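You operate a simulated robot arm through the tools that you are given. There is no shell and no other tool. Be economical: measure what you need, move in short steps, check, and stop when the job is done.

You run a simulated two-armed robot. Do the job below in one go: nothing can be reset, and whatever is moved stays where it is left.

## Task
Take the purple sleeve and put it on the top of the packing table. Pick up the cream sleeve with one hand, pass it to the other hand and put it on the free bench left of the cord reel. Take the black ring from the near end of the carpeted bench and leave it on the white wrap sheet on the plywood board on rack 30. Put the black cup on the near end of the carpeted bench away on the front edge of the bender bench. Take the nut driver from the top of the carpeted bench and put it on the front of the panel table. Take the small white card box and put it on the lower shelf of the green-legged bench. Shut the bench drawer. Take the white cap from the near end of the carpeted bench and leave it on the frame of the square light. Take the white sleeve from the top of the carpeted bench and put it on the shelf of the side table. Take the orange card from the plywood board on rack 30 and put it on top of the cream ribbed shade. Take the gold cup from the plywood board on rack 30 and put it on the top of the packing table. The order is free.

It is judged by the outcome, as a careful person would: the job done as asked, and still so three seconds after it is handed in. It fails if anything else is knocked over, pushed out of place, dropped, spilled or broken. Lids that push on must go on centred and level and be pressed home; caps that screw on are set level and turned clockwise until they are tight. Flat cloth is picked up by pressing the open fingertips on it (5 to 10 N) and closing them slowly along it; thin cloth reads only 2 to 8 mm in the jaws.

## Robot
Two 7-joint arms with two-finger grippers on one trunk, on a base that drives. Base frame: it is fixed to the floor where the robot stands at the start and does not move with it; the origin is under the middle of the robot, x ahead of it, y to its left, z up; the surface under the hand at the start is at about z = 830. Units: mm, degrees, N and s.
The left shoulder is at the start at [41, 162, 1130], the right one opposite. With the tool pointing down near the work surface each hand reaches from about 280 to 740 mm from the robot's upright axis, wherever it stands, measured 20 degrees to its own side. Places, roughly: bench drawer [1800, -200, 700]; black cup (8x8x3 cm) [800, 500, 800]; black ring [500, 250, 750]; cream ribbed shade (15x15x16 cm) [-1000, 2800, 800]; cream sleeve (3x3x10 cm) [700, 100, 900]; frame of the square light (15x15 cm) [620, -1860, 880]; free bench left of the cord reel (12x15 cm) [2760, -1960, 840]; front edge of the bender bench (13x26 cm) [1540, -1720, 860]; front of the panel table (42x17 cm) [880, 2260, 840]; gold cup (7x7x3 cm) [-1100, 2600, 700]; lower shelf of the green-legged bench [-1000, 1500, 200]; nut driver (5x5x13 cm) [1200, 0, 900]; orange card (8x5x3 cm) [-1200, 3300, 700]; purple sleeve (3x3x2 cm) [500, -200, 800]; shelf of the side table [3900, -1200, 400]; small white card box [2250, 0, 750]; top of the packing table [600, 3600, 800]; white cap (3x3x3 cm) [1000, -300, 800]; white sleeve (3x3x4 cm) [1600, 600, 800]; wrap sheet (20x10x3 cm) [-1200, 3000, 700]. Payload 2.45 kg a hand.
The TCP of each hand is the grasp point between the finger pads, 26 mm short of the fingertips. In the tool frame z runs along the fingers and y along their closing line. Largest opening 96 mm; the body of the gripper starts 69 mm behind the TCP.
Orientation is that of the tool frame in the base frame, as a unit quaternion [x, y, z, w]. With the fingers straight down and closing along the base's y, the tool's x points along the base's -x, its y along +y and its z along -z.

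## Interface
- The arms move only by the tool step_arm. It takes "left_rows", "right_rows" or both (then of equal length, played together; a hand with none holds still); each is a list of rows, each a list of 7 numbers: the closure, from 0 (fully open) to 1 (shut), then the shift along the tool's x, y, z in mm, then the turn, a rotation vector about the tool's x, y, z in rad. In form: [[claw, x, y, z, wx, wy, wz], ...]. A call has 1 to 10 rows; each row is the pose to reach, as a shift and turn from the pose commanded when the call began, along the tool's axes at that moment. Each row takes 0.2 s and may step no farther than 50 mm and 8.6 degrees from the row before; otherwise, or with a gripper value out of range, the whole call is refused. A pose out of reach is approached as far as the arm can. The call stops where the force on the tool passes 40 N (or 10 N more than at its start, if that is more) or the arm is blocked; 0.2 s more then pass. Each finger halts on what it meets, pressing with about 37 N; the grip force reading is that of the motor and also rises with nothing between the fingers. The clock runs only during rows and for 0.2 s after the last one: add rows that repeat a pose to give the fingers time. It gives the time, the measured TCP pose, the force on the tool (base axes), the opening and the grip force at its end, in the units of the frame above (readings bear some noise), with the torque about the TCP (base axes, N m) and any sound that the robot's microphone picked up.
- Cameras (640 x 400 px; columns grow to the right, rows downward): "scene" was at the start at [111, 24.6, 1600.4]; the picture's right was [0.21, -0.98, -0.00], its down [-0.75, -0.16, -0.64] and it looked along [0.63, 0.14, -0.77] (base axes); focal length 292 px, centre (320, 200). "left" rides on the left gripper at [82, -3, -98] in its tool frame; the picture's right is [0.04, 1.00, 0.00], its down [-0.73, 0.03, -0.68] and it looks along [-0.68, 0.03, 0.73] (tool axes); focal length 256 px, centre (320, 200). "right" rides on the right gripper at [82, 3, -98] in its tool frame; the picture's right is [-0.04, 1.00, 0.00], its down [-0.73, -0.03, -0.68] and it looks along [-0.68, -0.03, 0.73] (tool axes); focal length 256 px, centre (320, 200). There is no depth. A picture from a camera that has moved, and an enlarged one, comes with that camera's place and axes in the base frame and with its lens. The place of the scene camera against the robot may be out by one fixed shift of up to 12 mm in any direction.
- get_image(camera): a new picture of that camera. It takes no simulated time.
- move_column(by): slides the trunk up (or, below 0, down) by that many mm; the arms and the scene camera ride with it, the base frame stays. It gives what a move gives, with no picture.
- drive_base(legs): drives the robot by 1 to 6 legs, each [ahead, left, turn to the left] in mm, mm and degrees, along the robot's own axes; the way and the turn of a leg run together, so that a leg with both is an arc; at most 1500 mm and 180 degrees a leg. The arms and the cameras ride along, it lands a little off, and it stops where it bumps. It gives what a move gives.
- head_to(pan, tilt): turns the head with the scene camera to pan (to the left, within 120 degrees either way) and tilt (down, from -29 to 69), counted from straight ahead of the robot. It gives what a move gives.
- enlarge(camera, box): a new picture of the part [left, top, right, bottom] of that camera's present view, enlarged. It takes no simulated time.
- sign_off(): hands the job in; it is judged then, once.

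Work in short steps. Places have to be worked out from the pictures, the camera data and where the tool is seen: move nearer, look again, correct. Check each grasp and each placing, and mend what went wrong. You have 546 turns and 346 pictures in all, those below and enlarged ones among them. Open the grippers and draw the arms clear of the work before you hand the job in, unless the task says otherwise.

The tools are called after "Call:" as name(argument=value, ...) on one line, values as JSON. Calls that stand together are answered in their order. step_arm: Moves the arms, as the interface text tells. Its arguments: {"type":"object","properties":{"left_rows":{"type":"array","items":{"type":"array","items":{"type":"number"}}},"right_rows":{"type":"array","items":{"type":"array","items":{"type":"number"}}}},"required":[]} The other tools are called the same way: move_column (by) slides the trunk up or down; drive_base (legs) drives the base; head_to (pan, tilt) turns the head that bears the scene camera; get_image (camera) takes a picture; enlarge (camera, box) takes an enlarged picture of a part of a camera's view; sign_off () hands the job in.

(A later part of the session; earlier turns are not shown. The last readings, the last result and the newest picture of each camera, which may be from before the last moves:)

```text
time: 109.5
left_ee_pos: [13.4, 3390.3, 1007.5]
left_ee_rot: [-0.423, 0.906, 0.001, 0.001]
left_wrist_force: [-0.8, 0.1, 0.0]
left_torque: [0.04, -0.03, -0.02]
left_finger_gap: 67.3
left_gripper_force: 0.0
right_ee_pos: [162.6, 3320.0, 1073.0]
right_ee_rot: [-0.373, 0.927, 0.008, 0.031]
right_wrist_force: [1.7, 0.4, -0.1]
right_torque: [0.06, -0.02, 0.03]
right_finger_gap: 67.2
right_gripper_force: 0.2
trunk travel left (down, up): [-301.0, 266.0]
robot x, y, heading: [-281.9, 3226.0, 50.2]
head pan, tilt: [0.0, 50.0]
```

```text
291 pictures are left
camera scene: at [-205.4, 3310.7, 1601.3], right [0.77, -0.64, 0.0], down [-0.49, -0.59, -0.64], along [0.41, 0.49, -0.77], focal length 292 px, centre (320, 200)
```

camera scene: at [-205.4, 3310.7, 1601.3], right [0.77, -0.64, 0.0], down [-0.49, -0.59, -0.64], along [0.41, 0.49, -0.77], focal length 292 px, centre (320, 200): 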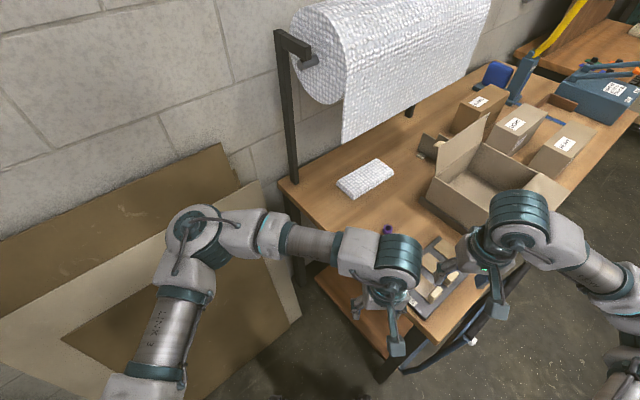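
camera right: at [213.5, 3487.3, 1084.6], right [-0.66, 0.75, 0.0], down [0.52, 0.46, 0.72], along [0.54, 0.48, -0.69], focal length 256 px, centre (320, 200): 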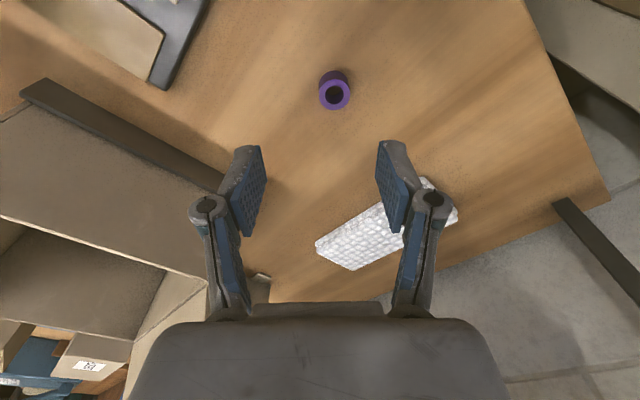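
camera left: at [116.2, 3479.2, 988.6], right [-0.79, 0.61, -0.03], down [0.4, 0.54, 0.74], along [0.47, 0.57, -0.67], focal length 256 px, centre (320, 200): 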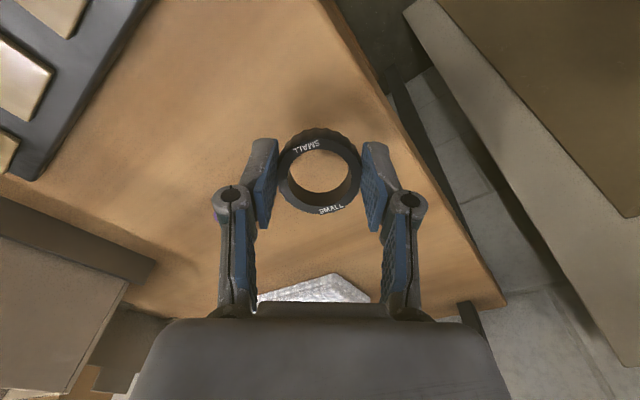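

I move the left hand out to the left and the right hand over the ring.

Call:
step_arm(left_rows=[[0.3, 0, 45, 0, 0, 0, 0], [0.3, 0, 90, -20, 0, 0, 0], [0.3, 0, 135, -40, 0, 0, 0], [0.3, 0, 170, -60, 0, 0, 0]])

Call:
step_arm(right_rows=[[0.3, -30, 30, 0, 0, 0, 0], [0.3, -65, 60, 0, 0, 0, 0], [0.3, -100, 90, 0, 0, 0, 0], [0.3, -135, 115, 20, 0, 0, 0], [0.3, -165, 135, 50, 0, 0, 0], [0.3, -187, 139, 90, 0, 0, 0], [0.3, -187, 139, 110, 0, 0, 0], [0.3, -187, 139, 110, 0, 0, 0]])

Call:
get_image(camera="right")

```text
time: 110.5
left_ee_pos: [-115.8, 3500.7, 1068.2]
left_ee_rot: [-0.421, 0.907, 0.0, 0.0]
left_wrist_force: [-0.6, -0.2, 0.7]
left_torque: [0.0, -0.02, 0.01]
left_finger_gap: 67.2
left_gripper_force: 0.0
right_ee_pos: [162.7, 3321.6, 1072.8]
right_ee_rot: [-0.373, 0.927, 0.009, 0.031]
right_wrist_force: [0.1, 0.6, 0.0]
right_torque: [0.02, 0.01, -0.03]
right_finger_gap: 67.0
right_gripper_force: 0.0
trunk travel left (down, up): [-301.0, 266.0]
robot x, y, heading: [-275.2, 3221.0, 50.3]
head pan, tilt: [0.0, 50.0]
```

```text
time: 112.3
left_ee_pos: [-115.4, 3499.9, 1068.7]
left_ee_rot: [-0.422, 0.906, 0.001, 0.0]
left_wrist_force: [0.5, -0.6, -0.1]
left_torque: [0.0, 0.03, -0.01]
left_finger_gap: 67.1
left_gripper_force: 0.1
right_ee_pos: [207.2, 3555.9, 973.4]
right_ee_rot: [-0.373, 0.927, 0.008, 0.031]
right_wrist_force: [-0.2, -0.2, -0.4]
right_torque: [0.01, 0.01, 0.03]
right_finger_gap: 67.3
right_gripper_force: 0.1
trunk travel left (down, up): [-301.0, 266.0]
robot x, y, heading: [-279.1, 3222.1, 50.5]
head pan, tilt: [0.0, 50.0]
```

```text
290 pictures are left
camera right: at [140.1, 3497.9, 1066.5], right [-0.66, 0.75, 0.0], down [0.51, 0.46, 0.72], along [0.54, 0.48, -0.69], focal length 256 px, centre (320, 200)
```

right: 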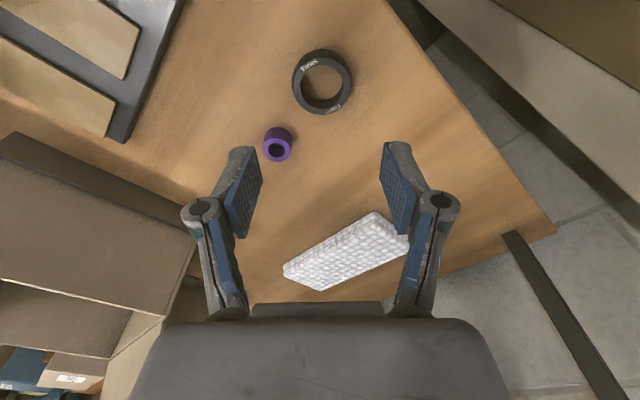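

Ring centre is at [203,3556]. I level the hand and descend around it.

Call:
step_arm(right_rows=[[0.33, 2, 2, 35, 0, 0.063, 0], [0.33, 2, 2, 75, 0, 0.063, 0], [0.33, 2, 2, 102, 0, 0.063, 0], [0.33, 2, 2, 102, 0, 0.063, 0]])

Call:
get_image(camera="right")

```text
time: 113.3
left_ee_pos: [-115.4, 3501.3, 1068.6]
left_ee_rot: [-0.421, 0.907, 0.0, 0.0]
left_wrist_force: [0.4, 0.4, 0.7]
left_torque: [0.02, -0.02, -0.02]
left_finger_gap: 67.1
left_gripper_force: 0.2
right_ee_pos: [209.7, 3558.9, 872.8]
right_ee_rot: [-0.373, 0.928, -0.003, 0.001]
right_wrist_force: [-1.0, 0.5, 0.0]
right_torque: [0.02, 0.01, -0.03]
right_finger_gap: 64.4
right_gripper_force: 0.1
trunk travel left (down, up): [-301.0, 266.0]
robot x, y, heading: [-280.9, 3220.5, 50.4]
head pan, tilt: [0.0, 50.0]
```

```text
289 pictures are left
camera right: at [146.9, 3505.9, 970.5], right [-0.66, 0.75, -0.01], down [0.55, 0.49, 0.68], along [0.51, 0.45, -0.73], focal length 256 px, centre (320, 200)
```

right: 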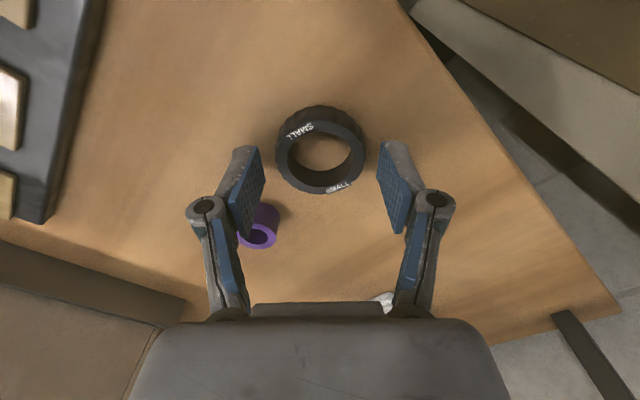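

Ring is between the fingers and the purple sleeve is clear. Close and lift.

Call:
step_arm(right_rows=[[0.4, 4, 0, 1, 0, 0, 0], [0.6, 4, 0, 1, 0, 0, 0], [0.75, 4, 0, 1, 0, 0, 0], [0.75, 4, 0, 1, 0, 0, 0], [0.75, 4, 0, -20, 0, 0, 0], [0.75, 4, 0, -65, 0, 0, 0], [0.75, 4, 0, -110, 0, 0, 0]])

Call:
get_image(camera="right")

```text
time: 114.9
left_ee_pos: [-116.2, 3500.2, 1068.5]
left_ee_rot: [-0.422, 0.907, -0.001, 0.0]
left_wrist_force: [-0.2, -0.2, -0.4]
left_torque: [0.03, 0.03, -0.01]
left_finger_gap: 67.1
left_gripper_force: 0.0
right_ee_pos: [205.2, 3556.5, 982.5]
right_ee_rot: [-0.373, 0.928, -0.005, 0.001]
right_wrist_force: [-0.5, 0.0, -0.4]
right_torque: [0.0, 0.01, -0.01]
right_finger_gap: 46.7
right_gripper_force: 37.1
trunk travel left (down, up): [-301.0, 266.0]
robot x, y, heading: [-280.2, 3220.2, 50.2]
head pan, tilt: [0.0, 50.0]
```

```text
288 pictures are left
camera right: at [143.2, 3504.3, 1080.7], right [-0.66, 0.75, -0.01], down [0.55, 0.49, 0.68], along [0.51, 0.44, -0.74], focal length 256 px, centre (320, 200)
```

right: 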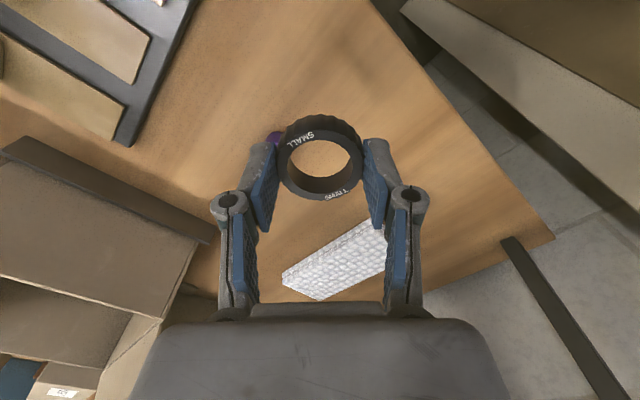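

The right hand now has the ring. I retract it, then back away and turn to face the rack.

Call:
step_arm(right_rows=[[0.75, 35, -10, -20, 0, 0, 0], [0.75, 75, -20, -40, 0, 0, 0], [0.75, 115, -30, -60, 0, 0, 0], [0.75, 155, -40, -80, 0, 0, 0], [0.75, 195, -50, -95, 0, 0, 0], [0.75, 235, -60, -105, 0, 0, 0], [0.75, 275, -70, -105, 0, 0, 0]])

Call:
drive_base(legs=[[0, -300, 0], [-150, 0, 0], [0, 0, 130]])

Call:
head_to(pan=0, tilt=40)

Call:
get_image(camera="scene")

```text
time: 116.5
left_ee_pos: [-114.4, 3500.7, 1067.6]
left_ee_rot: [-0.421, 0.907, 0.001, 0.0]
left_wrist_force: [-0.3, -0.6, 0.1]
left_torque: [0.02, -0.04, 0.0]
left_finger_gap: 67.4
left_gripper_force: 0.1
right_ee_pos: [54.6, 3315.3, 1088.9]
right_ee_rot: [-0.373, 0.928, -0.003, 0.001]
right_wrist_force: [0.6, -1.2, -0.1]
right_torque: [0.02, 0.01, 0.03]
right_finger_gap: 46.2
right_gripper_force: 37.3
trunk travel left (down, up): [-301.0, 266.0]
robot x, y, heading: [-276.0, 3224.5, 50.0]
head pan, tilt: [0.0, 50.0]
```

```text
time: 124.9
left_ee_pos: [-463.5, 2855.4, 1067.5]
left_ee_rot: [1.0, -0.009, 0.0, -0.004]
left_wrist_force: [-0.5, -0.9, -0.4]
left_torque: [0.03, -0.01, -0.03]
left_finger_gap: 67.1
left_gripper_force: 0.0
right_ee_pos: [-427.9, 3103.8, 1088.7]
right_ee_rot: [0.998, -0.063, 0.001, -0.008]
right_wrist_force: [-0.4, 0.7, -0.3]
right_torque: [0.06, 0.01, -0.01]
right_finger_gap: 45.4
right_gripper_force: 36.5
trunk travel left (down, up): [-301.0, 266.0]
robot x, y, heading: [-145.4, 2911.9, 179.4]
head pan, tilt: [0.0, 50.0]
```

```text
time: 125.6
left_ee_pos: [-460.1, 2847.4, 1068.7]
left_ee_rot: [1.0, -0.007, -0.002, -0.005]
left_wrist_force: [-0.5, -0.7, 0.5]
left_torque: [0.03, -0.03, 0.0]
left_finger_gap: 67.1
left_gripper_force: 0.2
right_ee_pos: [-425.6, 3095.0, 1091.4]
right_ee_rot: [0.998, -0.06, 0.0, -0.009]
right_wrist_force: [-0.6, 0.1, 0.0]
right_torque: [0.01, -0.02, -0.05]
right_finger_gap: 45.3
right_gripper_force: 36.4
trunk travel left (down, up): [-301.0, 266.0]
robot x, y, heading: [-145.7, 2908.5, 179.4]
head pan, tilt: [0.0, 40.0]
```

```text
287 pictures are left
camera scene: at [-263.5, 2889.0, 1615.0], right [0.01, 1.0, 0.02], down [0.65, 0.01, -0.76], along [-0.76, 0.02, -0.65], focal length 292 px, centre (320, 200)
```

scene: 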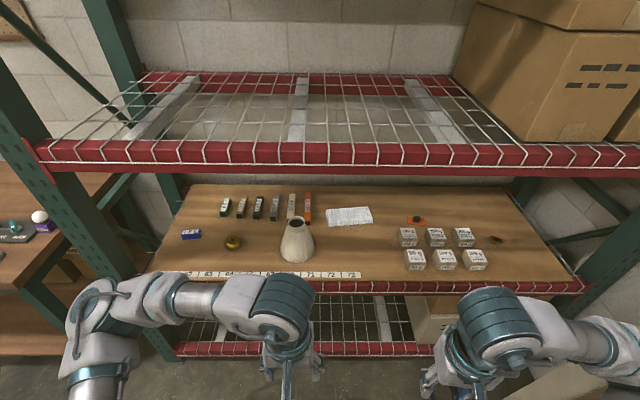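

I lower the trunk 100 mm and bring both hands down to pass under the beam later, then approach the rack.

Call:
move_column(by=-100)

Call:
step_arm(right_rows=[[0.75, 0, 0, 45, 0, 0, 0], [0.75, 0, 0, 90, 0, 0, 0], [0.75, 0, 0, 130, 0, 0, 0], [0.75, 0, 0, 130, 0, 0, 0]])

Call:
drive_base(legs=[[250, 0, 0]])

Call:
get_image(camera="scene")

```text
time: 126.9
left_ee_pos: [-458.4, 2888.2, 971.9]
left_ee_rot: [1.0, -0.009, -0.001, 0.011]
left_wrist_force: [1.1, -0.3, 0.0]
left_torque: [-0.06, 0.05, 0.01]
left_finger_gap: 67.3
left_gripper_force: 0.2
right_ee_pos: [-424.2, 3137.6, 984.7]
right_ee_rot: [0.998, -0.063, 0.0, 0.007]
right_wrist_force: [0.0, 0.6, -0.2]
right_torque: [0.01, 0.01, 0.02]
right_finger_gap: 45.5
right_gripper_force: 37.5
trunk travel left (down, up): [-201.0, 366.0]
robot x, y, heading: [-148.5, 2914.8, 179.5]
head pan, tilt: [0.0, 40.0]
```

```text
time: 127.9
left_ee_pos: [-458.2, 2865.2, 970.9]
left_ee_rot: [1.0, -0.009, -0.001, 0.002]
left_wrist_force: [0.0, -0.3, -0.6]
left_torque: [0.03, -0.03, 0.02]
left_finger_gap: 67.4
left_gripper_force: 0.1
right_ee_pos: [-462.3, 3112.2, 862.1]
right_ee_rot: [0.998, -0.061, -0.001, -0.002]
right_wrist_force: [-0.5, -0.7, -0.4]
right_torque: [0.05, -0.01, 0.03]
right_finger_gap: 45.5
right_gripper_force: 36.5
right hand out of reach, approached as far as the arm can: row 1, 2, 3, 4
trunk travel left (down, up): [-201.0, 366.0]
robot x, y, heading: [-144.2, 2914.5, 179.5]
head pan, tilt: [0.0, 40.0]
```

```text
time: 129.8
left_ee_pos: [-711.4, 2856.7, 968.6]
left_ee_rot: [1.0, -0.006, -0.001, -0.002]
left_wrist_force: [-0.8, 0.8, -0.1]
left_torque: [0.02, -0.07, -0.01]
left_finger_gap: 67.2
left_gripper_force: 0.0
right_ee_pos: [-713.9, 3104.0, 865.1]
right_ee_rot: [0.998, -0.059, 0.0, -0.007]
right_wrist_force: [0.3, -0.2, -0.4]
right_torque: [0.09, -0.01, 0.04]
right_finger_gap: 45.7
right_gripper_force: 37.0
trunk travel left (down, up): [-201.0, 366.0]
robot x, y, heading: [-394.1, 2911.2, 179.1]
head pan, tilt: [0.0, 40.0]
```

```text
286 pictures are left
camera scene: at [-587.5, 2903.9, 1510.9], right [0.01, 1.0, 0.01], down [0.65, 0.0, -0.76], along [-0.76, 0.01, -0.65], focal length 292 px, centre (320, 200)
```

scene: 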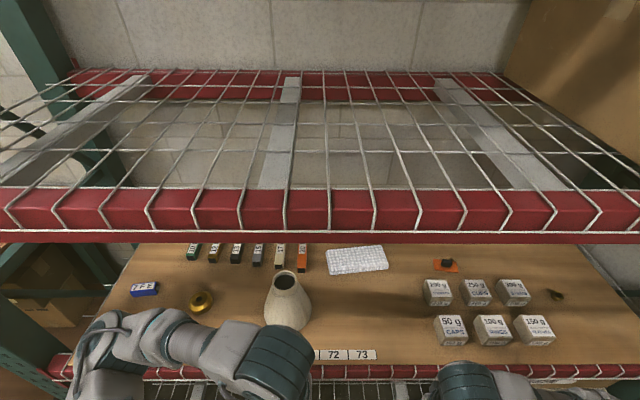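

Now the right hand reaches in under the beam; I extend it partly, then drive 110 mm closer.

Call:
step_arm(right_rows=[[0.75, -42, 12, 0, 0, 0, 0], [0.75, -84, 24, 0, 0, 0, 0], [0.75, -126, 36, 0, 0, 0, 0], [0.75, -168, 48, 0, 0, 0, 0], [0.75, -210, 60, 0, 0, 0, 0], [0.75, -252, 72, 0, 0, 0, 0], [0.75, -294, 84, 0, 0, 0, 0], [0.75, -330, 90, 0, 0, 0, 0]])

Call:
drive_base(legs=[[110, 0, 0]])

Call:
get_image(camera="right")

Call:
get_image(camera="scene")

```text
time: 131.6
left_ee_pos: [-708.8, 2860.9, 969.8]
left_ee_rot: [1.0, -0.006, -0.003, 0.001]
left_wrist_force: [-0.5, 0.0, 0.1]
left_torque: [0.0, -0.04, -0.02]
left_finger_gap: 67.3
left_gripper_force: 0.1
right_ee_pos: [-1050.0, 3056.9, 862.8]
right_ee_rot: [0.998, -0.059, -0.001, -0.003]
right_wrist_force: [-0.4, -0.8, 0.6]
right_torque: [0.05, 0.03, 0.03]
right_finger_gap: 45.5
right_gripper_force: 36.6
trunk travel left (down, up): [-201.0, 366.0]
robot x, y, heading: [-395.2, 2913.8, 179.6]
head pan, tilt: [0.0, 40.0]
```

```text
time: 132.8
left_ee_pos: [-819.1, 2874.1, 971.1]
left_ee_rot: [1.0, -0.007, -0.002, 0.006]
left_wrist_force: [-0.7, -1.1, -0.4]
left_torque: [-0.03, -0.06, 0.04]
left_finger_gap: 67.2
left_gripper_force: 0.1
right_ee_pos: [-1158.6, 3070.3, 861.7]
right_ee_rot: [0.998, -0.061, -0.001, 0.002]
right_wrist_force: [-0.1, 1.2, 0.2]
right_torque: [-0.03, -0.06, -0.03]
right_finger_gap: 45.8
right_gripper_force: 36.9
trunk travel left (down, up): [-201.0, 366.0]
robot x, y, heading: [-507.4, 2916.1, 179.6]
head pan, tilt: [0.0, 40.0]
```

```text
285 pictures are left
camera right: at [-1079.8, 3057.4, 960.1], right [-0.16, -0.99, 0.0], down [-0.72, 0.12, 0.68], along [-0.67, 0.11, -0.73], focal length 256 px, centre (320, 200)
```

right: 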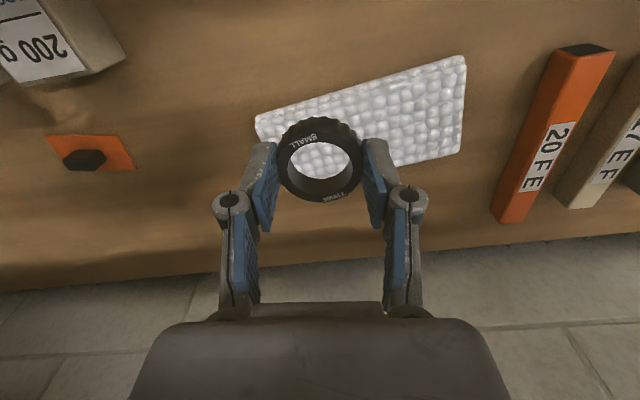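

```text
284 pictures are left
camera scene: at [-698.5, 2931.7, 1510.8], right [0.01, 1.0, -0.01], down [0.65, -0.01, -0.76], along [-0.76, 0.0, -0.65], focal length 292 px, centre (320, 200)
```

scene: 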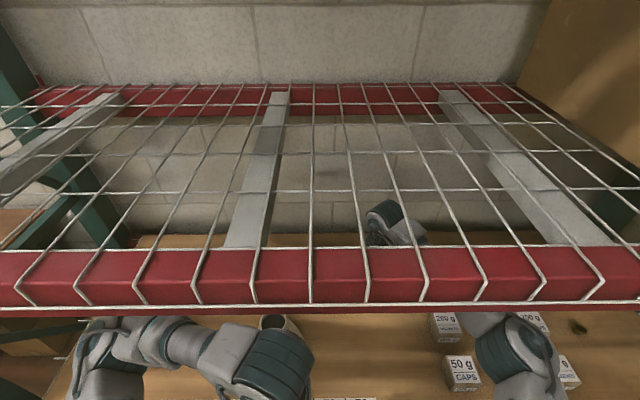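

The elbow hangs above the weight boxes, so I back off 55 mm to work with a straighter (higher) arm, then extend over the wrap sheet centre ≈[-1200,3040].

Call:
drive_base(legs=[[-55, 0, 0]])

Call:
step_arm(right_rows=[[0.75, -35, 10, 0, 0, 0, 0], [0.75, -70, 20, 0, 0, 0, 0], [0.75, -95, 32, 0, 0, 0, 0], [0.75, -95, 32, 0, 0, 0, 0]])

Call:
get_image(camera="scene")

Call:
get_image(camera="right")

```text
time: 133.7
left_ee_pos: [-759.6, 2869.2, 972.4]
left_ee_rot: [1.0, -0.008, -0.005, 0.004]
left_wrist_force: [0.4, -0.3, -0.6]
left_torque: [0.03, 0.02, 0.0]
left_finger_gap: 67.3
left_gripper_force: 0.0
right_ee_pos: [-1100.2, 3064.7, 866.8]
right_ee_rot: [0.998, -0.06, -0.004, 0.0]
right_wrist_force: [-0.6, 0.4, 0.6]
right_torque: [0.02, 0.03, 0.0]
right_finger_gap: 45.5
right_gripper_force: 37.4
trunk travel left (down, up): [-201.0, 366.0]
robot x, y, heading: [-453.2, 2913.9, 179.5]
head pan, tilt: [0.0, 40.0]
```

```text
time: 134.7
left_ee_pos: [-755.5, 2867.6, 973.3]
left_ee_rot: [1.0, -0.008, -0.007, 0.002]
left_wrist_force: [0.2, -0.4, -0.2]
left_torque: [0.01, -0.02, 0.01]
left_finger_gap: 67.3
left_gripper_force: 0.1
right_ee_pos: [-1168.9, 3055.0, 870.4]
right_ee_rot: [0.998, -0.06, -0.006, -0.001]
right_wrist_force: [-0.7, 0.7, 0.1]
right_torque: [0.02, 0.0, -0.02]
right_finger_gap: 45.5
right_gripper_force: 36.9
right hand out of reach, approached as far as the arm can: row 2, 3, 4
trunk travel left (down, up): [-201.0, 366.0]
robot x, y, heading: [-452.2, 2911.7, 179.6]
head pan, tilt: [0.0, 40.0]
```

```text
283 pictures are left
camera scene: at [-644.8, 2923.0, 1510.6], right [0.01, 1.0, 0.0], down [0.65, -0.01, -0.76], along [-0.76, 0.01, -0.65], focal length 292 px, centre (320, 200)
```

scene: 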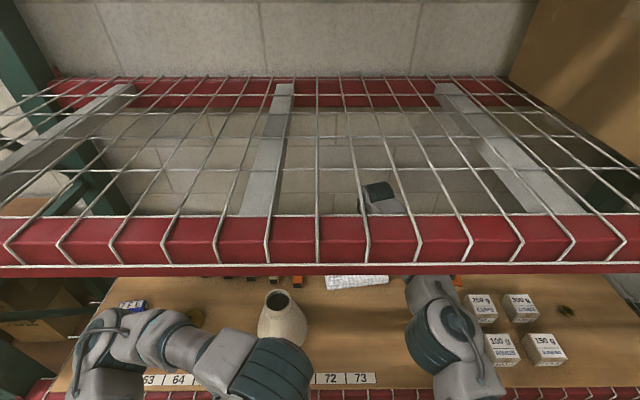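

```text
282 pictures are left
camera right: at [-1089.3, 3041.6, 966.7], right [-0.16, -0.99, 0.0], down [-0.72, 0.11, 0.69], along [-0.68, 0.11, -0.73], focal length 256 px, centre (320, 200)
```

right: 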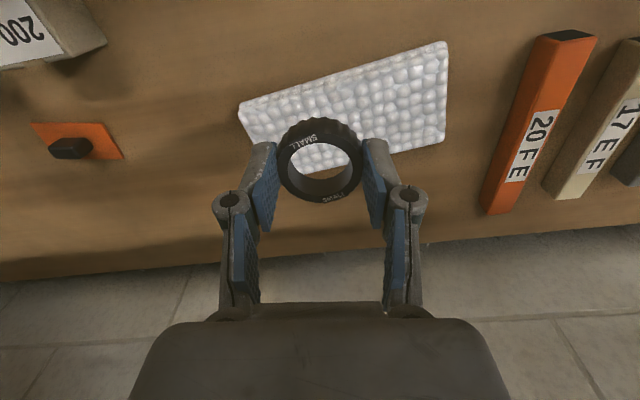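

I drive 45 mm closer, which puts the ring over the sheet's middle, then lower in steps.

Call:
drive_base(legs=[[48, 0, 0]])

Call:
step_arm(right_rows=[[0.75, 0, 15, 25, 0, 0, 0], [0.75, 0, 15, 50, 0, 0, 0], [0.75, 0, 15, 70, 0, 0, 0], [0.75, 0, 15, 70, 0, 0, 0]])

Call:
get_image(camera="right")

Call:
get_image(camera="scene")

```text
time: 135.6
left_ee_pos: [-801.6, 2868.0, 972.2]
left_ee_rot: [1.0, -0.009, -0.008, 0.003]
left_wrist_force: [0.3, -0.4, 0.0]
left_torque: [0.03, -0.06, -0.01]
left_finger_gap: 67.5
left_gripper_force: 0.0
right_ee_pos: [-1216.0, 3056.0, 869.4]
right_ee_rot: [0.998, -0.061, -0.005, -0.001]
right_wrist_force: [0.5, -0.1, -1.7]
right_torque: [0.01, 0.0, 0.0]
right_finger_gap: 45.3
right_gripper_force: 37.1
trunk travel left (down, up): [-201.0, 366.0]
robot x, y, heading: [-498.5, 2916.1, 179.2]
head pan, tilt: [0.0, 40.0]
```

```text
time: 136.6
left_ee_pos: [-797.8, 2869.0, 975.8]
left_ee_rot: [1.0, -0.008, -0.01, 0.002]
left_wrist_force: [-0.6, 0.1, -0.6]
left_torque: [-0.02, -0.01, 0.04]
left_finger_gap: 67.3
left_gripper_force: 0.0
right_ee_pos: [-1216.9, 3040.3, 801.5]
right_ee_rot: [0.998, -0.061, -0.007, -0.001]
right_wrist_force: [0.2, -0.3, 0.3]
right_torque: [-0.01, 0.03, 0.01]
right_finger_gap: 45.5
right_gripper_force: 36.8
right hand out of reach, approached as far as the arm can: row 3, 4
trunk travel left (down, up): [-201.0, 366.0]
robot x, y, heading: [-497.1, 2913.5, 179.5]
head pan, tilt: [0.0, 40.0]
```

```text
281 pictures are left
camera right: at [-1135.9, 3028.0, 898.9], right [-0.16, -0.99, 0.0], down [-0.71, 0.12, 0.69], along [-0.68, 0.11, -0.72], focal length 256 px, centre (320, 200)
```

right: 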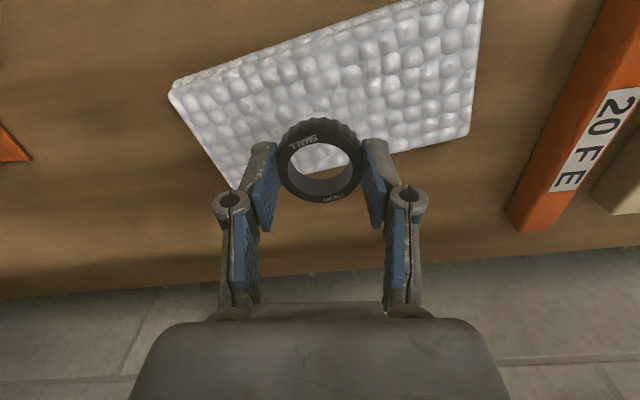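

```text
280 pictures are left
camera scene: at [-691.2, 2923.7, 1510.8], right [0.01, 1.0, 0.0], down [0.65, -0.01, -0.76], along [-0.76, 0.01, -0.65], focal length 292 px, centre (320, 200)
```

scene: 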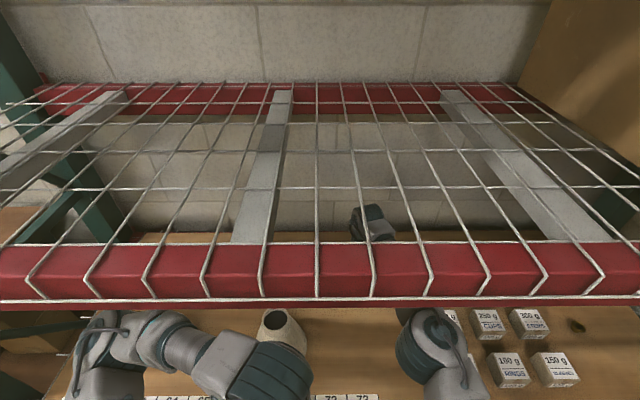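

The ring will land mid-sheet. The arm is at its reach limit downward, so I lower the trunk 35 mm.

Call:
move_column(by=-30)

Call:
get_image(camera="right")

```text
time: 137.4
left_ee_pos: [-797.3, 2869.2, 946.3]
left_ee_rot: [1.0, -0.009, -0.011, 0.003]
left_wrist_force: [-0.1, 0.5, -0.7]
left_torque: [0.04, 0.02, 0.02]
left_finger_gap: 67.4
left_gripper_force: 0.1
right_ee_pos: [-1213.2, 3041.2, 774.2]
right_ee_rot: [0.998, -0.061, -0.009, 0.0]
right_wrist_force: [-0.1, 0.2, 0.5]
right_torque: [-0.04, -0.01, 0.05]
right_finger_gap: 45.5
right_gripper_force: 36.8
trunk travel left (down, up): [-171.0, 396.0]
robot x, y, heading: [-498.2, 2911.0, 179.1]
head pan, tilt: [0.0, 40.0]
```

```text
279 pictures are left
camera right: at [-1132.8, 3029.1, 871.5], right [-0.16, -0.99, 0.0], down [-0.71, 0.12, 0.69], along [-0.68, 0.11, -0.72], focal length 256 px, centre (320, 200)
```

right: 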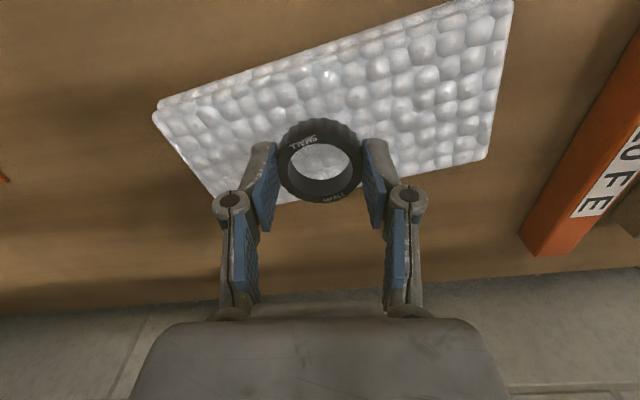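

Still centred. I lower slowly until contact.

Call:
step_arm(right_rows=[[0.75, 0, 0, 8, 0, 0, 0], [0.75, 0, 0, 15, 0, 0, 0], [0.75, 0, 0, 20, 0, 0, 0], [0.75, 0, 0, 25, 0, 0, 0], [0.75, 0, 0, 25, 0, 0, 0]])

Call:
get_image(camera="right")

```text
time: 138.5
left_ee_pos: [-794.9, 2868.1, 946.0]
left_ee_rot: [1.0, -0.008, -0.012, 0.002]
left_wrist_force: [0.5, -0.4, 0.3]
left_torque: [-0.04, -0.04, 0.04]
left_finger_gap: 67.2
left_gripper_force: 0.1
right_ee_pos: [-1214.0, 3039.3, 755.5]
right_ee_rot: [0.998, -0.059, -0.013, 0.001]
right_wrist_force: [6.5, -1.5, 20.7]
right_torque: [0.1, -0.39, -0.1]
right_finger_gap: 45.2
right_gripper_force: 36.7
trunk travel left (down, up): [-171.0, 396.0]
robot x, y, heading: [-501.0, 2914.9, 179.5]
head pan, tilt: [0.0, 40.0]
stopped in row 5 (right hand): the force on the tool passed its limit at 42 N (the readings are from after the stop); the commanded pose is now the measured one
```

```text
278 pictures are left
camera right: at [-1132.8, 3026.7, 851.8], right [-0.16, -0.99, 0.0], down [-0.71, 0.12, 0.7], along [-0.69, 0.11, -0.72], focal length 256 px, centre (320, 200)
```

right: 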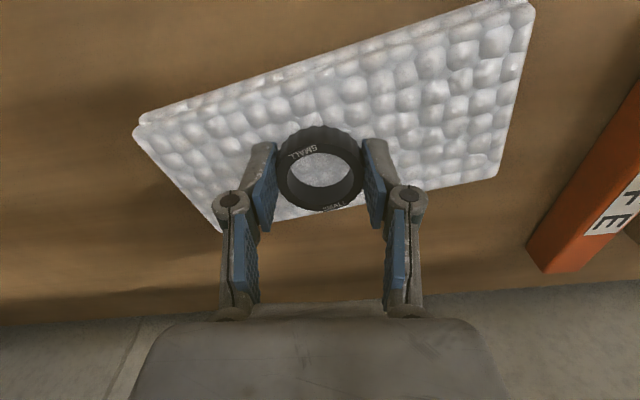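

Ring touches the sheet; release and raise.

Call:
step_arm(right_rows=[[0.65, 0, 0, -2, 0, 0, 0], [0.5, 0, 0, -2, 0, 0, 0], [0.35, 0, 0, -2, 0, 0, 0], [0.35, 0, 0, -30, 0, 0, 0], [0.35, 0, 0, -70, 0, 0, 0], [0.35, 0, 0, -90, 0, 0, 0]])

Call:
get_image(camera="right")

```text
time: 139.9
left_ee_pos: [-795.8, 2868.2, 945.1]
left_ee_rot: [1.0, -0.008, -0.011, 0.002]
left_wrist_force: [-0.7, 0.2, -1.1]
left_torque: [0.02, -0.02, -0.02]
left_finger_gap: 67.3
left_gripper_force: 0.0
right_ee_pos: [-1215.1, 3041.2, 843.8]
right_ee_rot: [0.998, -0.061, -0.013, 0.0]
right_wrist_force: [-0.6, 0.5, -0.6]
right_torque: [0.03, 0.02, 0.03]
right_finger_gap: 62.4
right_gripper_force: 0.0
trunk travel left (down, up): [-171.0, 396.0]
robot x, y, heading: [-499.4, 2916.2, 179.3]
head pan, tilt: [0.0, 40.0]
```

```text
277 pictures are left
camera right: at [-1132.7, 3027.8, 939.3], right [-0.16, -0.99, 0.0], down [-0.71, 0.12, 0.7], along [-0.69, 0.11, -0.72], focal length 256 px, centre (320, 200)
```

right: 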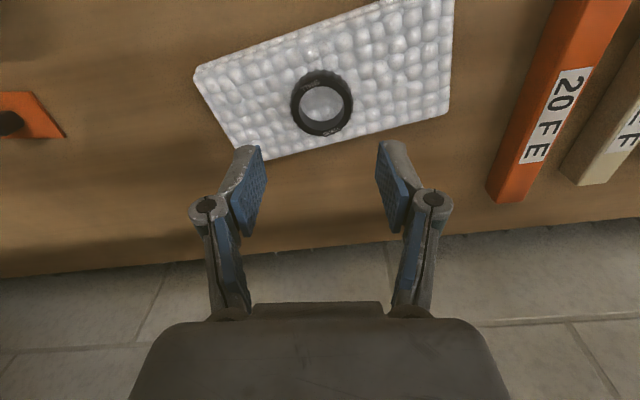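

The ring lies on the wrap sheet. Next the orange card near [-1195,3340]: I raise the hand a bit, shift the base 95 mm right and look.

Call:
drive_base(legs=[[0, -95, 0]])

Call:
step_arm(right_rows=[[0, 20, -40, 0, 0, 0, 0], [0, 35, -85, 0, 0, 0, 0], [0, 45, -130, 0, 0, 0, 0], [0, 45, -170, 0, 0, 0, 0], [0, 45, -190, 0, 0, 0, 0], [0, 45, -190, 0, 0, 0, 0]])

Call:
get_image(camera="right")

Call:
get_image(camera="scene")

```text
time: 141.1
left_ee_pos: [-798.7, 2920.2, 941.9]
left_ee_rot: [1.0, -0.006, -0.011, -0.016]
left_wrist_force: [-1.1, -0.1, 0.0]
left_torque: [0.03, -0.07, 0.01]
left_finger_gap: 67.3
left_gripper_force: 0.1
right_ee_pos: [-1214.4, 3093.9, 846.5]
right_ee_rot: [0.998, -0.057, -0.013, -0.018]
right_wrist_force: [-0.3, -3.9, -0.1]
right_torque: [0.3, -0.06, 0.02]
right_finger_gap: 62.5
right_gripper_force: 0.0
trunk travel left (down, up): [-171.0, 396.0]
robot x, y, heading: [-496.1, 2996.2, 179.1]
head pan, tilt: [0.0, 40.0]
```

```text
time: 142.4
left_ee_pos: [-791.9, 2956.2, 947.8]
left_ee_rot: [1.0, -0.007, -0.013, 0.005]
left_wrist_force: [0.1, 1.0, -0.8]
left_torque: [-0.03, 0.04, -0.01]
left_finger_gap: 67.1
left_gripper_force: 0.0
right_ee_pos: [-1144.0, 3309.1, 844.0]
right_ee_rot: [0.998, -0.058, -0.015, 0.002]
right_wrist_force: [0.5, 0.2, 0.5]
right_torque: [0.02, 0.04, -0.01]
right_finger_gap: 95.8
right_gripper_force: 0.0
trunk travel left (down, up): [-171.0, 396.0]
robot x, y, heading: [-497.8, 3000.6, 179.2]
head pan, tilt: [0.0, 40.0]
```

```text
276 pictures are left
camera right: at [-1061.1, 3297.6, 939.3], right [-0.16, -0.99, 0.01], down [-0.7, 0.12, 0.7], along [-0.69, 0.1, -0.71], focal length 256 px, centre (320, 200)
```

right: 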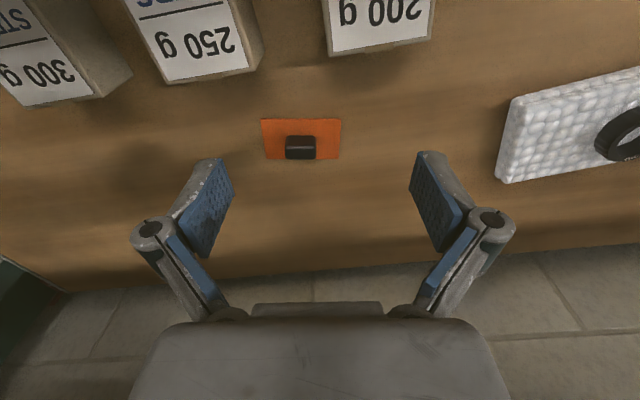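

```text
275 pictures are left
camera scene: at [-720.1, 3034.3, 1477.0], right [0.01, 1.0, -0.02], down [0.65, -0.02, -0.76], along [-0.76, 0.0, -0.65], focal length 292 px, centre (320, 200)
```

scene: 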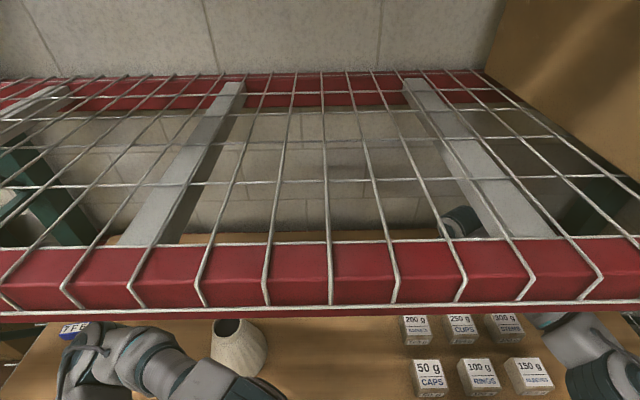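

Card centre [-1200,3338] with a black block (≈30 mm) on it that I can grip. I move over it and come partly down.

Call:
step_arm(right_rows=[[0.3, -30, -12, 0, 0, 0, 0], [0.4, -59, -22, 15, 0, 0, 0], [0.4, -59, -22, 50, 0, 0, 0], [0.4, -59, -22, 70, 0, 0, 0], [0.4, -59, -22, 70, 0, 0, 0]])

Call:
get_image(camera="right")

Call:
get_image(camera="scene")

```text
time: 143.7
left_ee_pos: [-792.3, 2940.2, 947.6]
left_ee_rot: [1.0, -0.006, -0.013, -0.003]
left_wrist_force: [0.2, 0.6, 0.2]
left_torque: [-0.01, 0.0, 0.0]
left_finger_gap: 67.0
left_gripper_force: 0.1
right_ee_pos: [-1201.8, 3322.5, 779.9]
right_ee_rot: [0.998, -0.057, -0.016, -0.005]
right_wrist_force: [0.1, -0.7, 0.3]
right_torque: [0.04, -0.03, -0.01]
right_finger_gap: 57.5
right_gripper_force: 0.1
trunk travel left (down, up): [-171.0, 396.0]
robot x, y, heading: [-497.4, 2995.5, 179.5]
head pan, tilt: [0.0, 40.0]
```

```text
274 pictures are left
camera right: at [-1119.7, 3309.1, 876.1], right [-0.15, -0.99, -0.01], down [-0.7, 0.1, 0.7], along [-0.69, 0.11, -0.71], focal length 256 px, centre (320, 200)
```

right: 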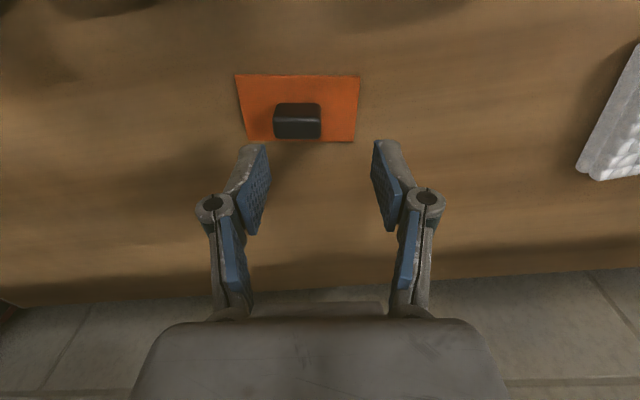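

```text
273 pictures are left
camera scene: at [-720.0, 2984.4, 1477.3], right [0.01, 1.0, 0.01], down [0.65, 0.01, -0.76], along [-0.76, 0.02, -0.65], focal length 292 px, centre (320, 200)
```

scene: 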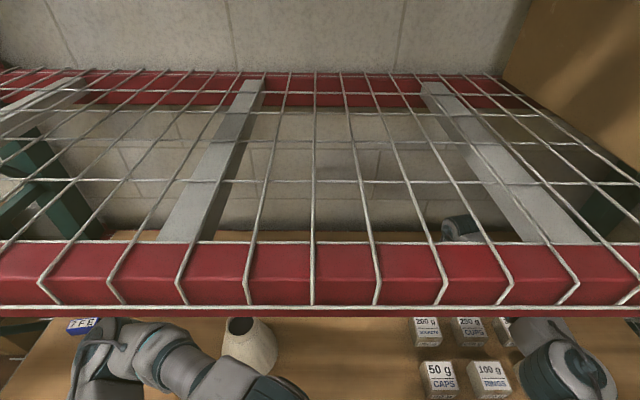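

Correcting 10 mm back and 14 mm to the right, then down to TCP z≈734 around the block.

Call:
step_arm(right_rows=[[0.4, 8, -14.5, 5, 0, 0, 0], [0.4, 8, -14.5, 5, 0, 0, 0], [0.4, 8, -14.5, 25, 0, 0, 0], [0.4, 8, -14.5, 25, 0, 0, 0]])

Call:
get_image(camera="right")

```text
time: 144.7
left_ee_pos: [-792.3, 2964.6, 947.3]
left_ee_rot: [1.0, -0.007, -0.013, 0.007]
left_wrist_force: [0.5, 0.6, 0.2]
left_torque: [-0.03, 0.02, -0.01]
left_finger_gap: 67.3
left_gripper_force: 0.1
right_ee_pos: [-1192.0, 3358.7, 749.8]
right_ee_rot: [0.998, -0.06, -0.014, 0.005]
right_wrist_force: [0.8, -0.7, 0.2]
right_torque: [-0.1, 0.03, 0.06]
right_finger_gap: 57.9
right_gripper_force: 1.0
trunk travel left (down, up): [-171.0, 396.0]
robot x, y, heading: [-497.4, 3001.0, 179.4]
head pan, tilt: [0.0, 40.0]
```

```text
272 pictures are left
camera right: at [-1109.7, 3346.5, 844.6], right [-0.16, -0.99, 0.01], down [-0.7, 0.12, 0.7], along [-0.69, 0.1, -0.71], focal length 256 px, centre (320, 200)
```

right: 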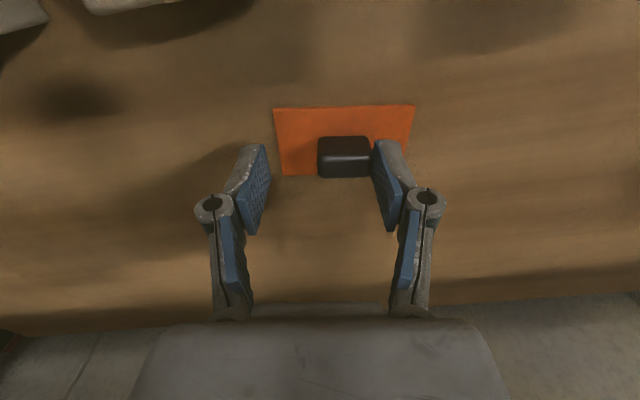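

The body sways laterally a little; the hand sits ~16 mm too far right. I lift slightly, correct and hold to let it settle.

Call:
step_arm(right_rows=[[0.4, 0, 0, -15, 0, 0, 0], [0.4, 0, 12, -15, 0, 0, 0], [0.4, 0, 12, -15, 0, 0, 0], [0.4, 0, 12, -15, 0, 0, 0], [0.4, 0, 12, -15, 0, 0, 0], [0.4, 0, 12, -15, 0, 0, 0], [0.4, 0, 12, -15, 0, 0, 0]])

Call:
get_image(camera="right")

```text
time: 146.2
left_ee_pos: [-792.8, 2953.8, 946.4]
left_ee_rot: [1.0, -0.007, -0.013, 0.003]
left_wrist_force: [-1.2, -0.1, -0.6]
left_torque: [0.03, 0.03, 0.0]
left_finger_gap: 67.5
left_gripper_force: 0.1
right_ee_pos: [-1192.6, 3340.0, 766.3]
right_ee_rot: [0.998, -0.06, -0.015, 0.001]
right_wrist_force: [0.7, 0.7, 0.2]
right_torque: [0.0, 0.03, 0.03]
right_finger_gap: 57.5
right_gripper_force: 0.1
trunk travel left (down, up): [-171.0, 396.0]
robot x, y, heading: [-499.1, 2997.2, 179.3]
head pan, tilt: [0.0, 40.0]
```

```text
271 pictures are left
camera right: at [-1111.2, 3326.5, 862.2], right [-0.16, -0.99, 0.01], down [-0.7, 0.12, 0.7], along [-0.69, 0.11, -0.71], focal length 256 px, centre (320, 200)
```

right: 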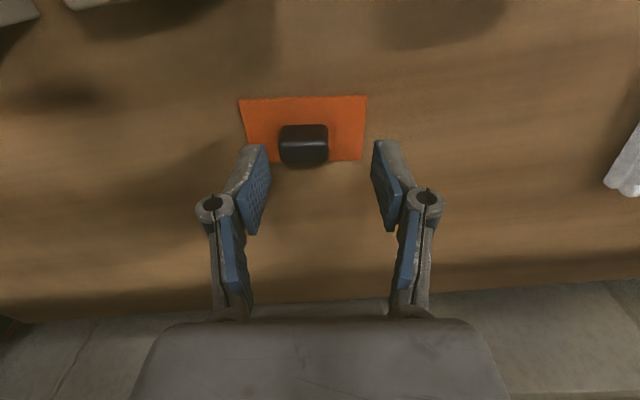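

Nearly aligned; I shift 6 mm, descend to grip height and hold.

Call:
step_arm(right_rows=[[0.4, 0, -5, 10, 0, 0, 0], [0.4, 0, -5, 20, 0, 0, 0], [0.4, 0, -5, 31, 0, 0, 0], [0.4, 0, -5, 31, 0, 0, 0], [0.4, 0, -5, 31, 0, 0, 0]])

Call:
get_image(camera="right")

```text
time: 147.4
left_ee_pos: [-793.2, 2949.7, 947.0]
left_ee_rot: [1.0, -0.006, -0.013, 0.002]
left_wrist_force: [0.2, 0.8, 0.4]
left_torque: [0.02, 0.0, -0.01]
left_finger_gap: 67.1
left_gripper_force: 0.0
right_ee_pos: [-1194.5, 3340.4, 735.8]
right_ee_rot: [0.998, -0.059, -0.015, -0.001]
right_wrist_force: [-0.9, -1.5, 0.6]
right_torque: [0.02, 0.03, -0.01]
right_finger_gap: 57.8
right_gripper_force: 0.2
trunk travel left (down, up): [-171.0, 396.0]
robot x, y, heading: [-500.8, 2996.3, 179.7]
head pan, tilt: [0.0, 40.0]
```

```text
270 pictures are left
camera right: at [-1111.9, 3327.2, 831.5], right [-0.16, -0.99, 0.0], down [-0.71, 0.11, 0.7], along [-0.69, 0.11, -0.71], focal length 256 px, centre (320, 200)
```

right: 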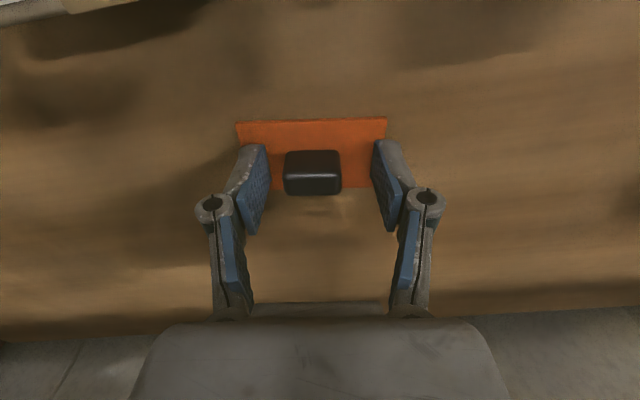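

Centred on the block; I grip and lift.

Call:
step_arm(right_rows=[[0.6, 0, 0, 0, 0, 0, 0], [0.8, 0, 0, 0, 0, 0, 0], [0.8, 0, 0, 0, 0, 0, 0], [0.8, 0, 0, -10, 0, 0, 0], [0.8, 0, 0, -40, 0, 0, 0], [0.8, 0, 0, -85, 0, 0, 0], [0.8, 0, 0, -130, 0, 0, 0]])

Call:
get_image(camera="right")

```text
time: 149.1
left_ee_pos: [-790.8, 2950.9, 947.0]
left_ee_rot: [1.0, -0.008, -0.014, 0.001]
left_wrist_force: [-0.5, 0.5, -0.5]
left_torque: [0.01, -0.04, -0.03]
left_finger_gap: 67.1
left_gripper_force: 0.1
right_ee_pos: [-1190.2, 3338.7, 867.2]
right_ee_rot: [0.998, -0.058, -0.015, 0.0]
right_wrist_force: [-0.3, 0.7, -1.2]
right_torque: [-0.05, 0.0, 0.0]
right_finger_gap: 28.8
right_gripper_force: 37.3
trunk travel left (down, up): [-171.0, 396.0]
robot x, y, heading: [-500.7, 2998.5, 179.4]
head pan, tilt: [0.0, 40.0]
```

```text
269 pictures are left
camera right: at [-1107.8, 3326.4, 963.0], right [-0.16, -0.99, 0.0], down [-0.7, 0.11, 0.7], along [-0.69, 0.11, -0.71], focal length 256 px, centre (320, 200)
```

right: 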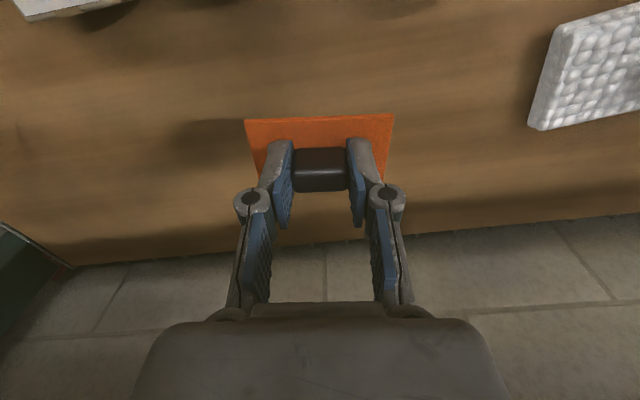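

Card held level. I back out of the rack with it, retract, and shift left towards the shade.

Call:
drive_base(legs=[[-230, 0, 0]])

Call:
step_arm(right_rows=[[0.8, 45, 0, 0, 0, 0, 0], [0.8, 90, 0, 0, 0, 0, 0], [0.8, 135, 0, 0, 0, 0, 0], [0.8, 180, 0, 0, 0, 0, 0], [0.8, 220, 0, 0, 0, 0, 0]])

Call:
drive_base(legs=[[0, 330, 0]])

Call:
get_image(camera="scene")

```text
time: 150.8
left_ee_pos: [-561.0, 2947.2, 947.5]
left_ee_rot: [1.0, -0.007, -0.013, 0.001]
left_wrist_force: [-0.1, -0.3, 0.3]
left_torque: [0.01, -0.01, 0.01]
left_finger_gap: 67.1
left_gripper_force: 0.1
right_ee_pos: [-959.9, 3336.2, 867.3]
right_ee_rot: [0.998, -0.056, -0.017, 0.0]
right_wrist_force: [0.5, -0.4, -0.1]
right_torque: [0.01, 0.03, -0.01]
right_finger_gap: 28.7
right_gripper_force: 36.5
trunk travel left (down, up): [-171.0, 396.0]
robot x, y, heading: [-269.2, 2995.2, 179.3]
head pan, tilt: [0.0, 40.0]
```

```text
time: 152.0
left_ee_pos: [-557.0, 2947.2, 949.3]
left_ee_rot: [1.0, -0.006, -0.016, 0.002]
left_wrist_force: [-0.4, -0.5, -0.2]
left_torque: [0.0, -0.01, -0.01]
left_finger_gap: 67.2
left_gripper_force: 0.1
right_ee_pos: [-736.4, 3310.3, 862.2]
right_ee_rot: [0.998, -0.058, -0.019, -0.001]
right_wrist_force: [0.8, 0.7, 0.5]
right_torque: [0.0, -0.01, -0.04]
right_finger_gap: 28.6
right_gripper_force: 37.0
trunk travel left (down, up): [-171.0, 396.0]
robot x, y, heading: [-265.8, 2997.3, 179.6]
head pan, tilt: [0.0, 40.0]
```

```text
time: 154.2
left_ee_pos: [-560.5, 2623.9, 949.0]
left_ee_rot: [1.0, -0.006, -0.016, 0.005]
left_wrist_force: [-0.5, -0.4, 0.0]
left_torque: [0.01, -0.01, -0.01]
left_finger_gap: 67.2
left_gripper_force: 0.0
right_ee_pos: [-739.7, 2985.0, 860.5]
right_ee_rot: [0.998, -0.058, -0.017, 0.003]
right_wrist_force: [0.8, 0.0, -0.5]
right_torque: [-0.01, 0.0, 0.02]
right_finger_gap: 28.5
right_gripper_force: 37.0
trunk travel left (down, up): [-171.0, 396.0]
robot x, y, heading: [-272.4, 2661.6, 179.4]
head pan, tilt: [0.0, 40.0]
```

```text
268 pictures are left
camera scene: at [-491.0, 2693.5, 1477.3], right [0.01, 1.0, -0.01], down [0.65, -0.02, -0.76], along [-0.76, 0.0, -0.65], focal length 292 px, centre (320, 200)
```

scene: 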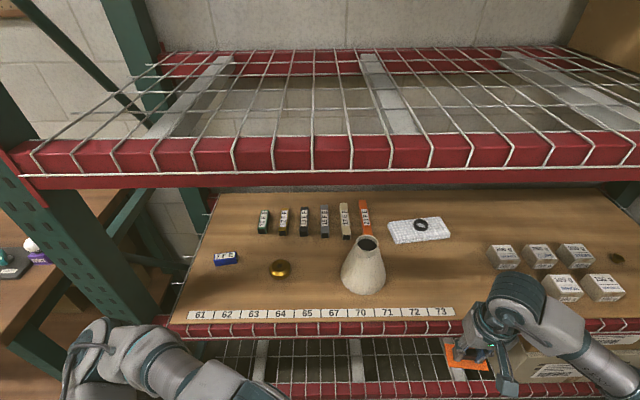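

Shade top is at about [-1027,2821,858]. I raise the card to clear it and bring it in front of the shade, then over it.

Call:
step_arm(right_rows=[[0.8, 0, 0, -40, 0, 0, 0], [0.8, 4, 30, -70, 0, 0, 0], [0.8, 9, 75, -75, 0, 0, 0], [0.8, 14, 120, -75, 0, 0, 0], [0.8, 19, 163, -75, 0, 0, 0], [0.8, -25, 168, -75, 0, 0, 0], [0.8, -70, 173, -75, 0, 0, 0], [0.8, -115, 178, -75, 0, 0, 0], [0.8, -150, 182, -75, 0, 0, 0], [0.8, -150, 182, -75, 0, 0, 0]])

Call:
get_image(camera="scene")

Call:
get_image(camera="right")

```text
time: 156.4
left_ee_pos: [-558.6, 2609.8, 948.5]
left_ee_rot: [1.0, -0.005, -0.016, -0.002]
left_wrist_force: [-0.3, 0.6, -0.3]
left_torque: [0.0, 0.01, -0.01]
left_finger_gap: 67.1
left_gripper_force: 0.0
right_ee_pos: [-906.4, 2807.2, 939.4]
right_ee_rot: [0.998, -0.055, -0.016, -0.006]
right_wrist_force: [0.8, -0.2, -0.9]
right_torque: [0.01, 0.0, -0.01]
right_finger_gap: 28.6
right_gripper_force: 37.0
trunk travel left (down, up): [-171.0, 396.0]
robot x, y, heading: [-267.2, 2664.4, 179.5]
head pan, tilt: [0.0, 40.0]
```

```text
267 pictures are left
camera scene: at [-498.5, 2672.4, 1475.4], right [0.01, 1.0, 0.0], down [0.65, 0.0, -0.76], along [-0.76, 0.01, -0.65], focal length 292 px, centre (320, 200)
```

scene: 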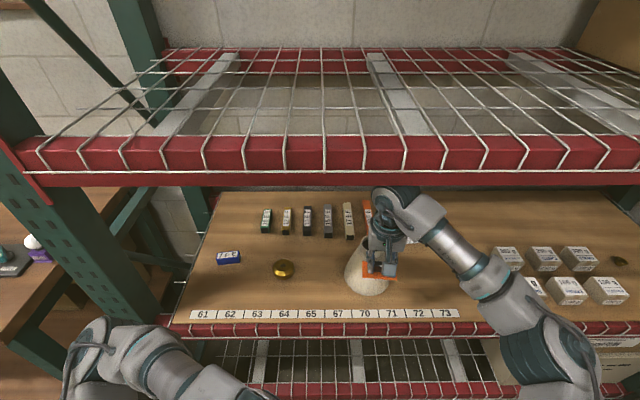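

```text
266 pictures are left
camera right: at [-824.1, 2793.3, 1035.7], right [-0.15, -0.99, -0.01], down [-0.71, 0.1, 0.7], along [-0.69, 0.11, -0.71], focal length 256 px, centre (320, 200)
```

right: 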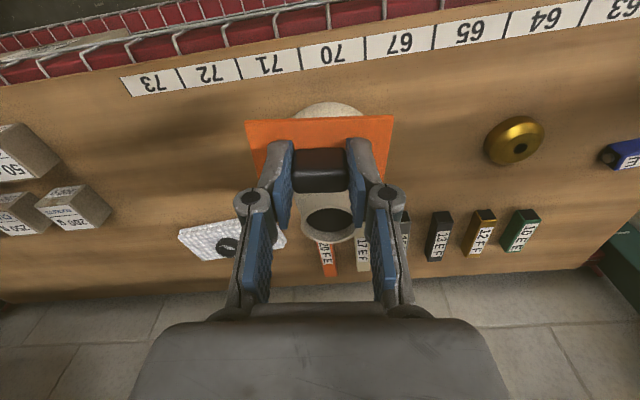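

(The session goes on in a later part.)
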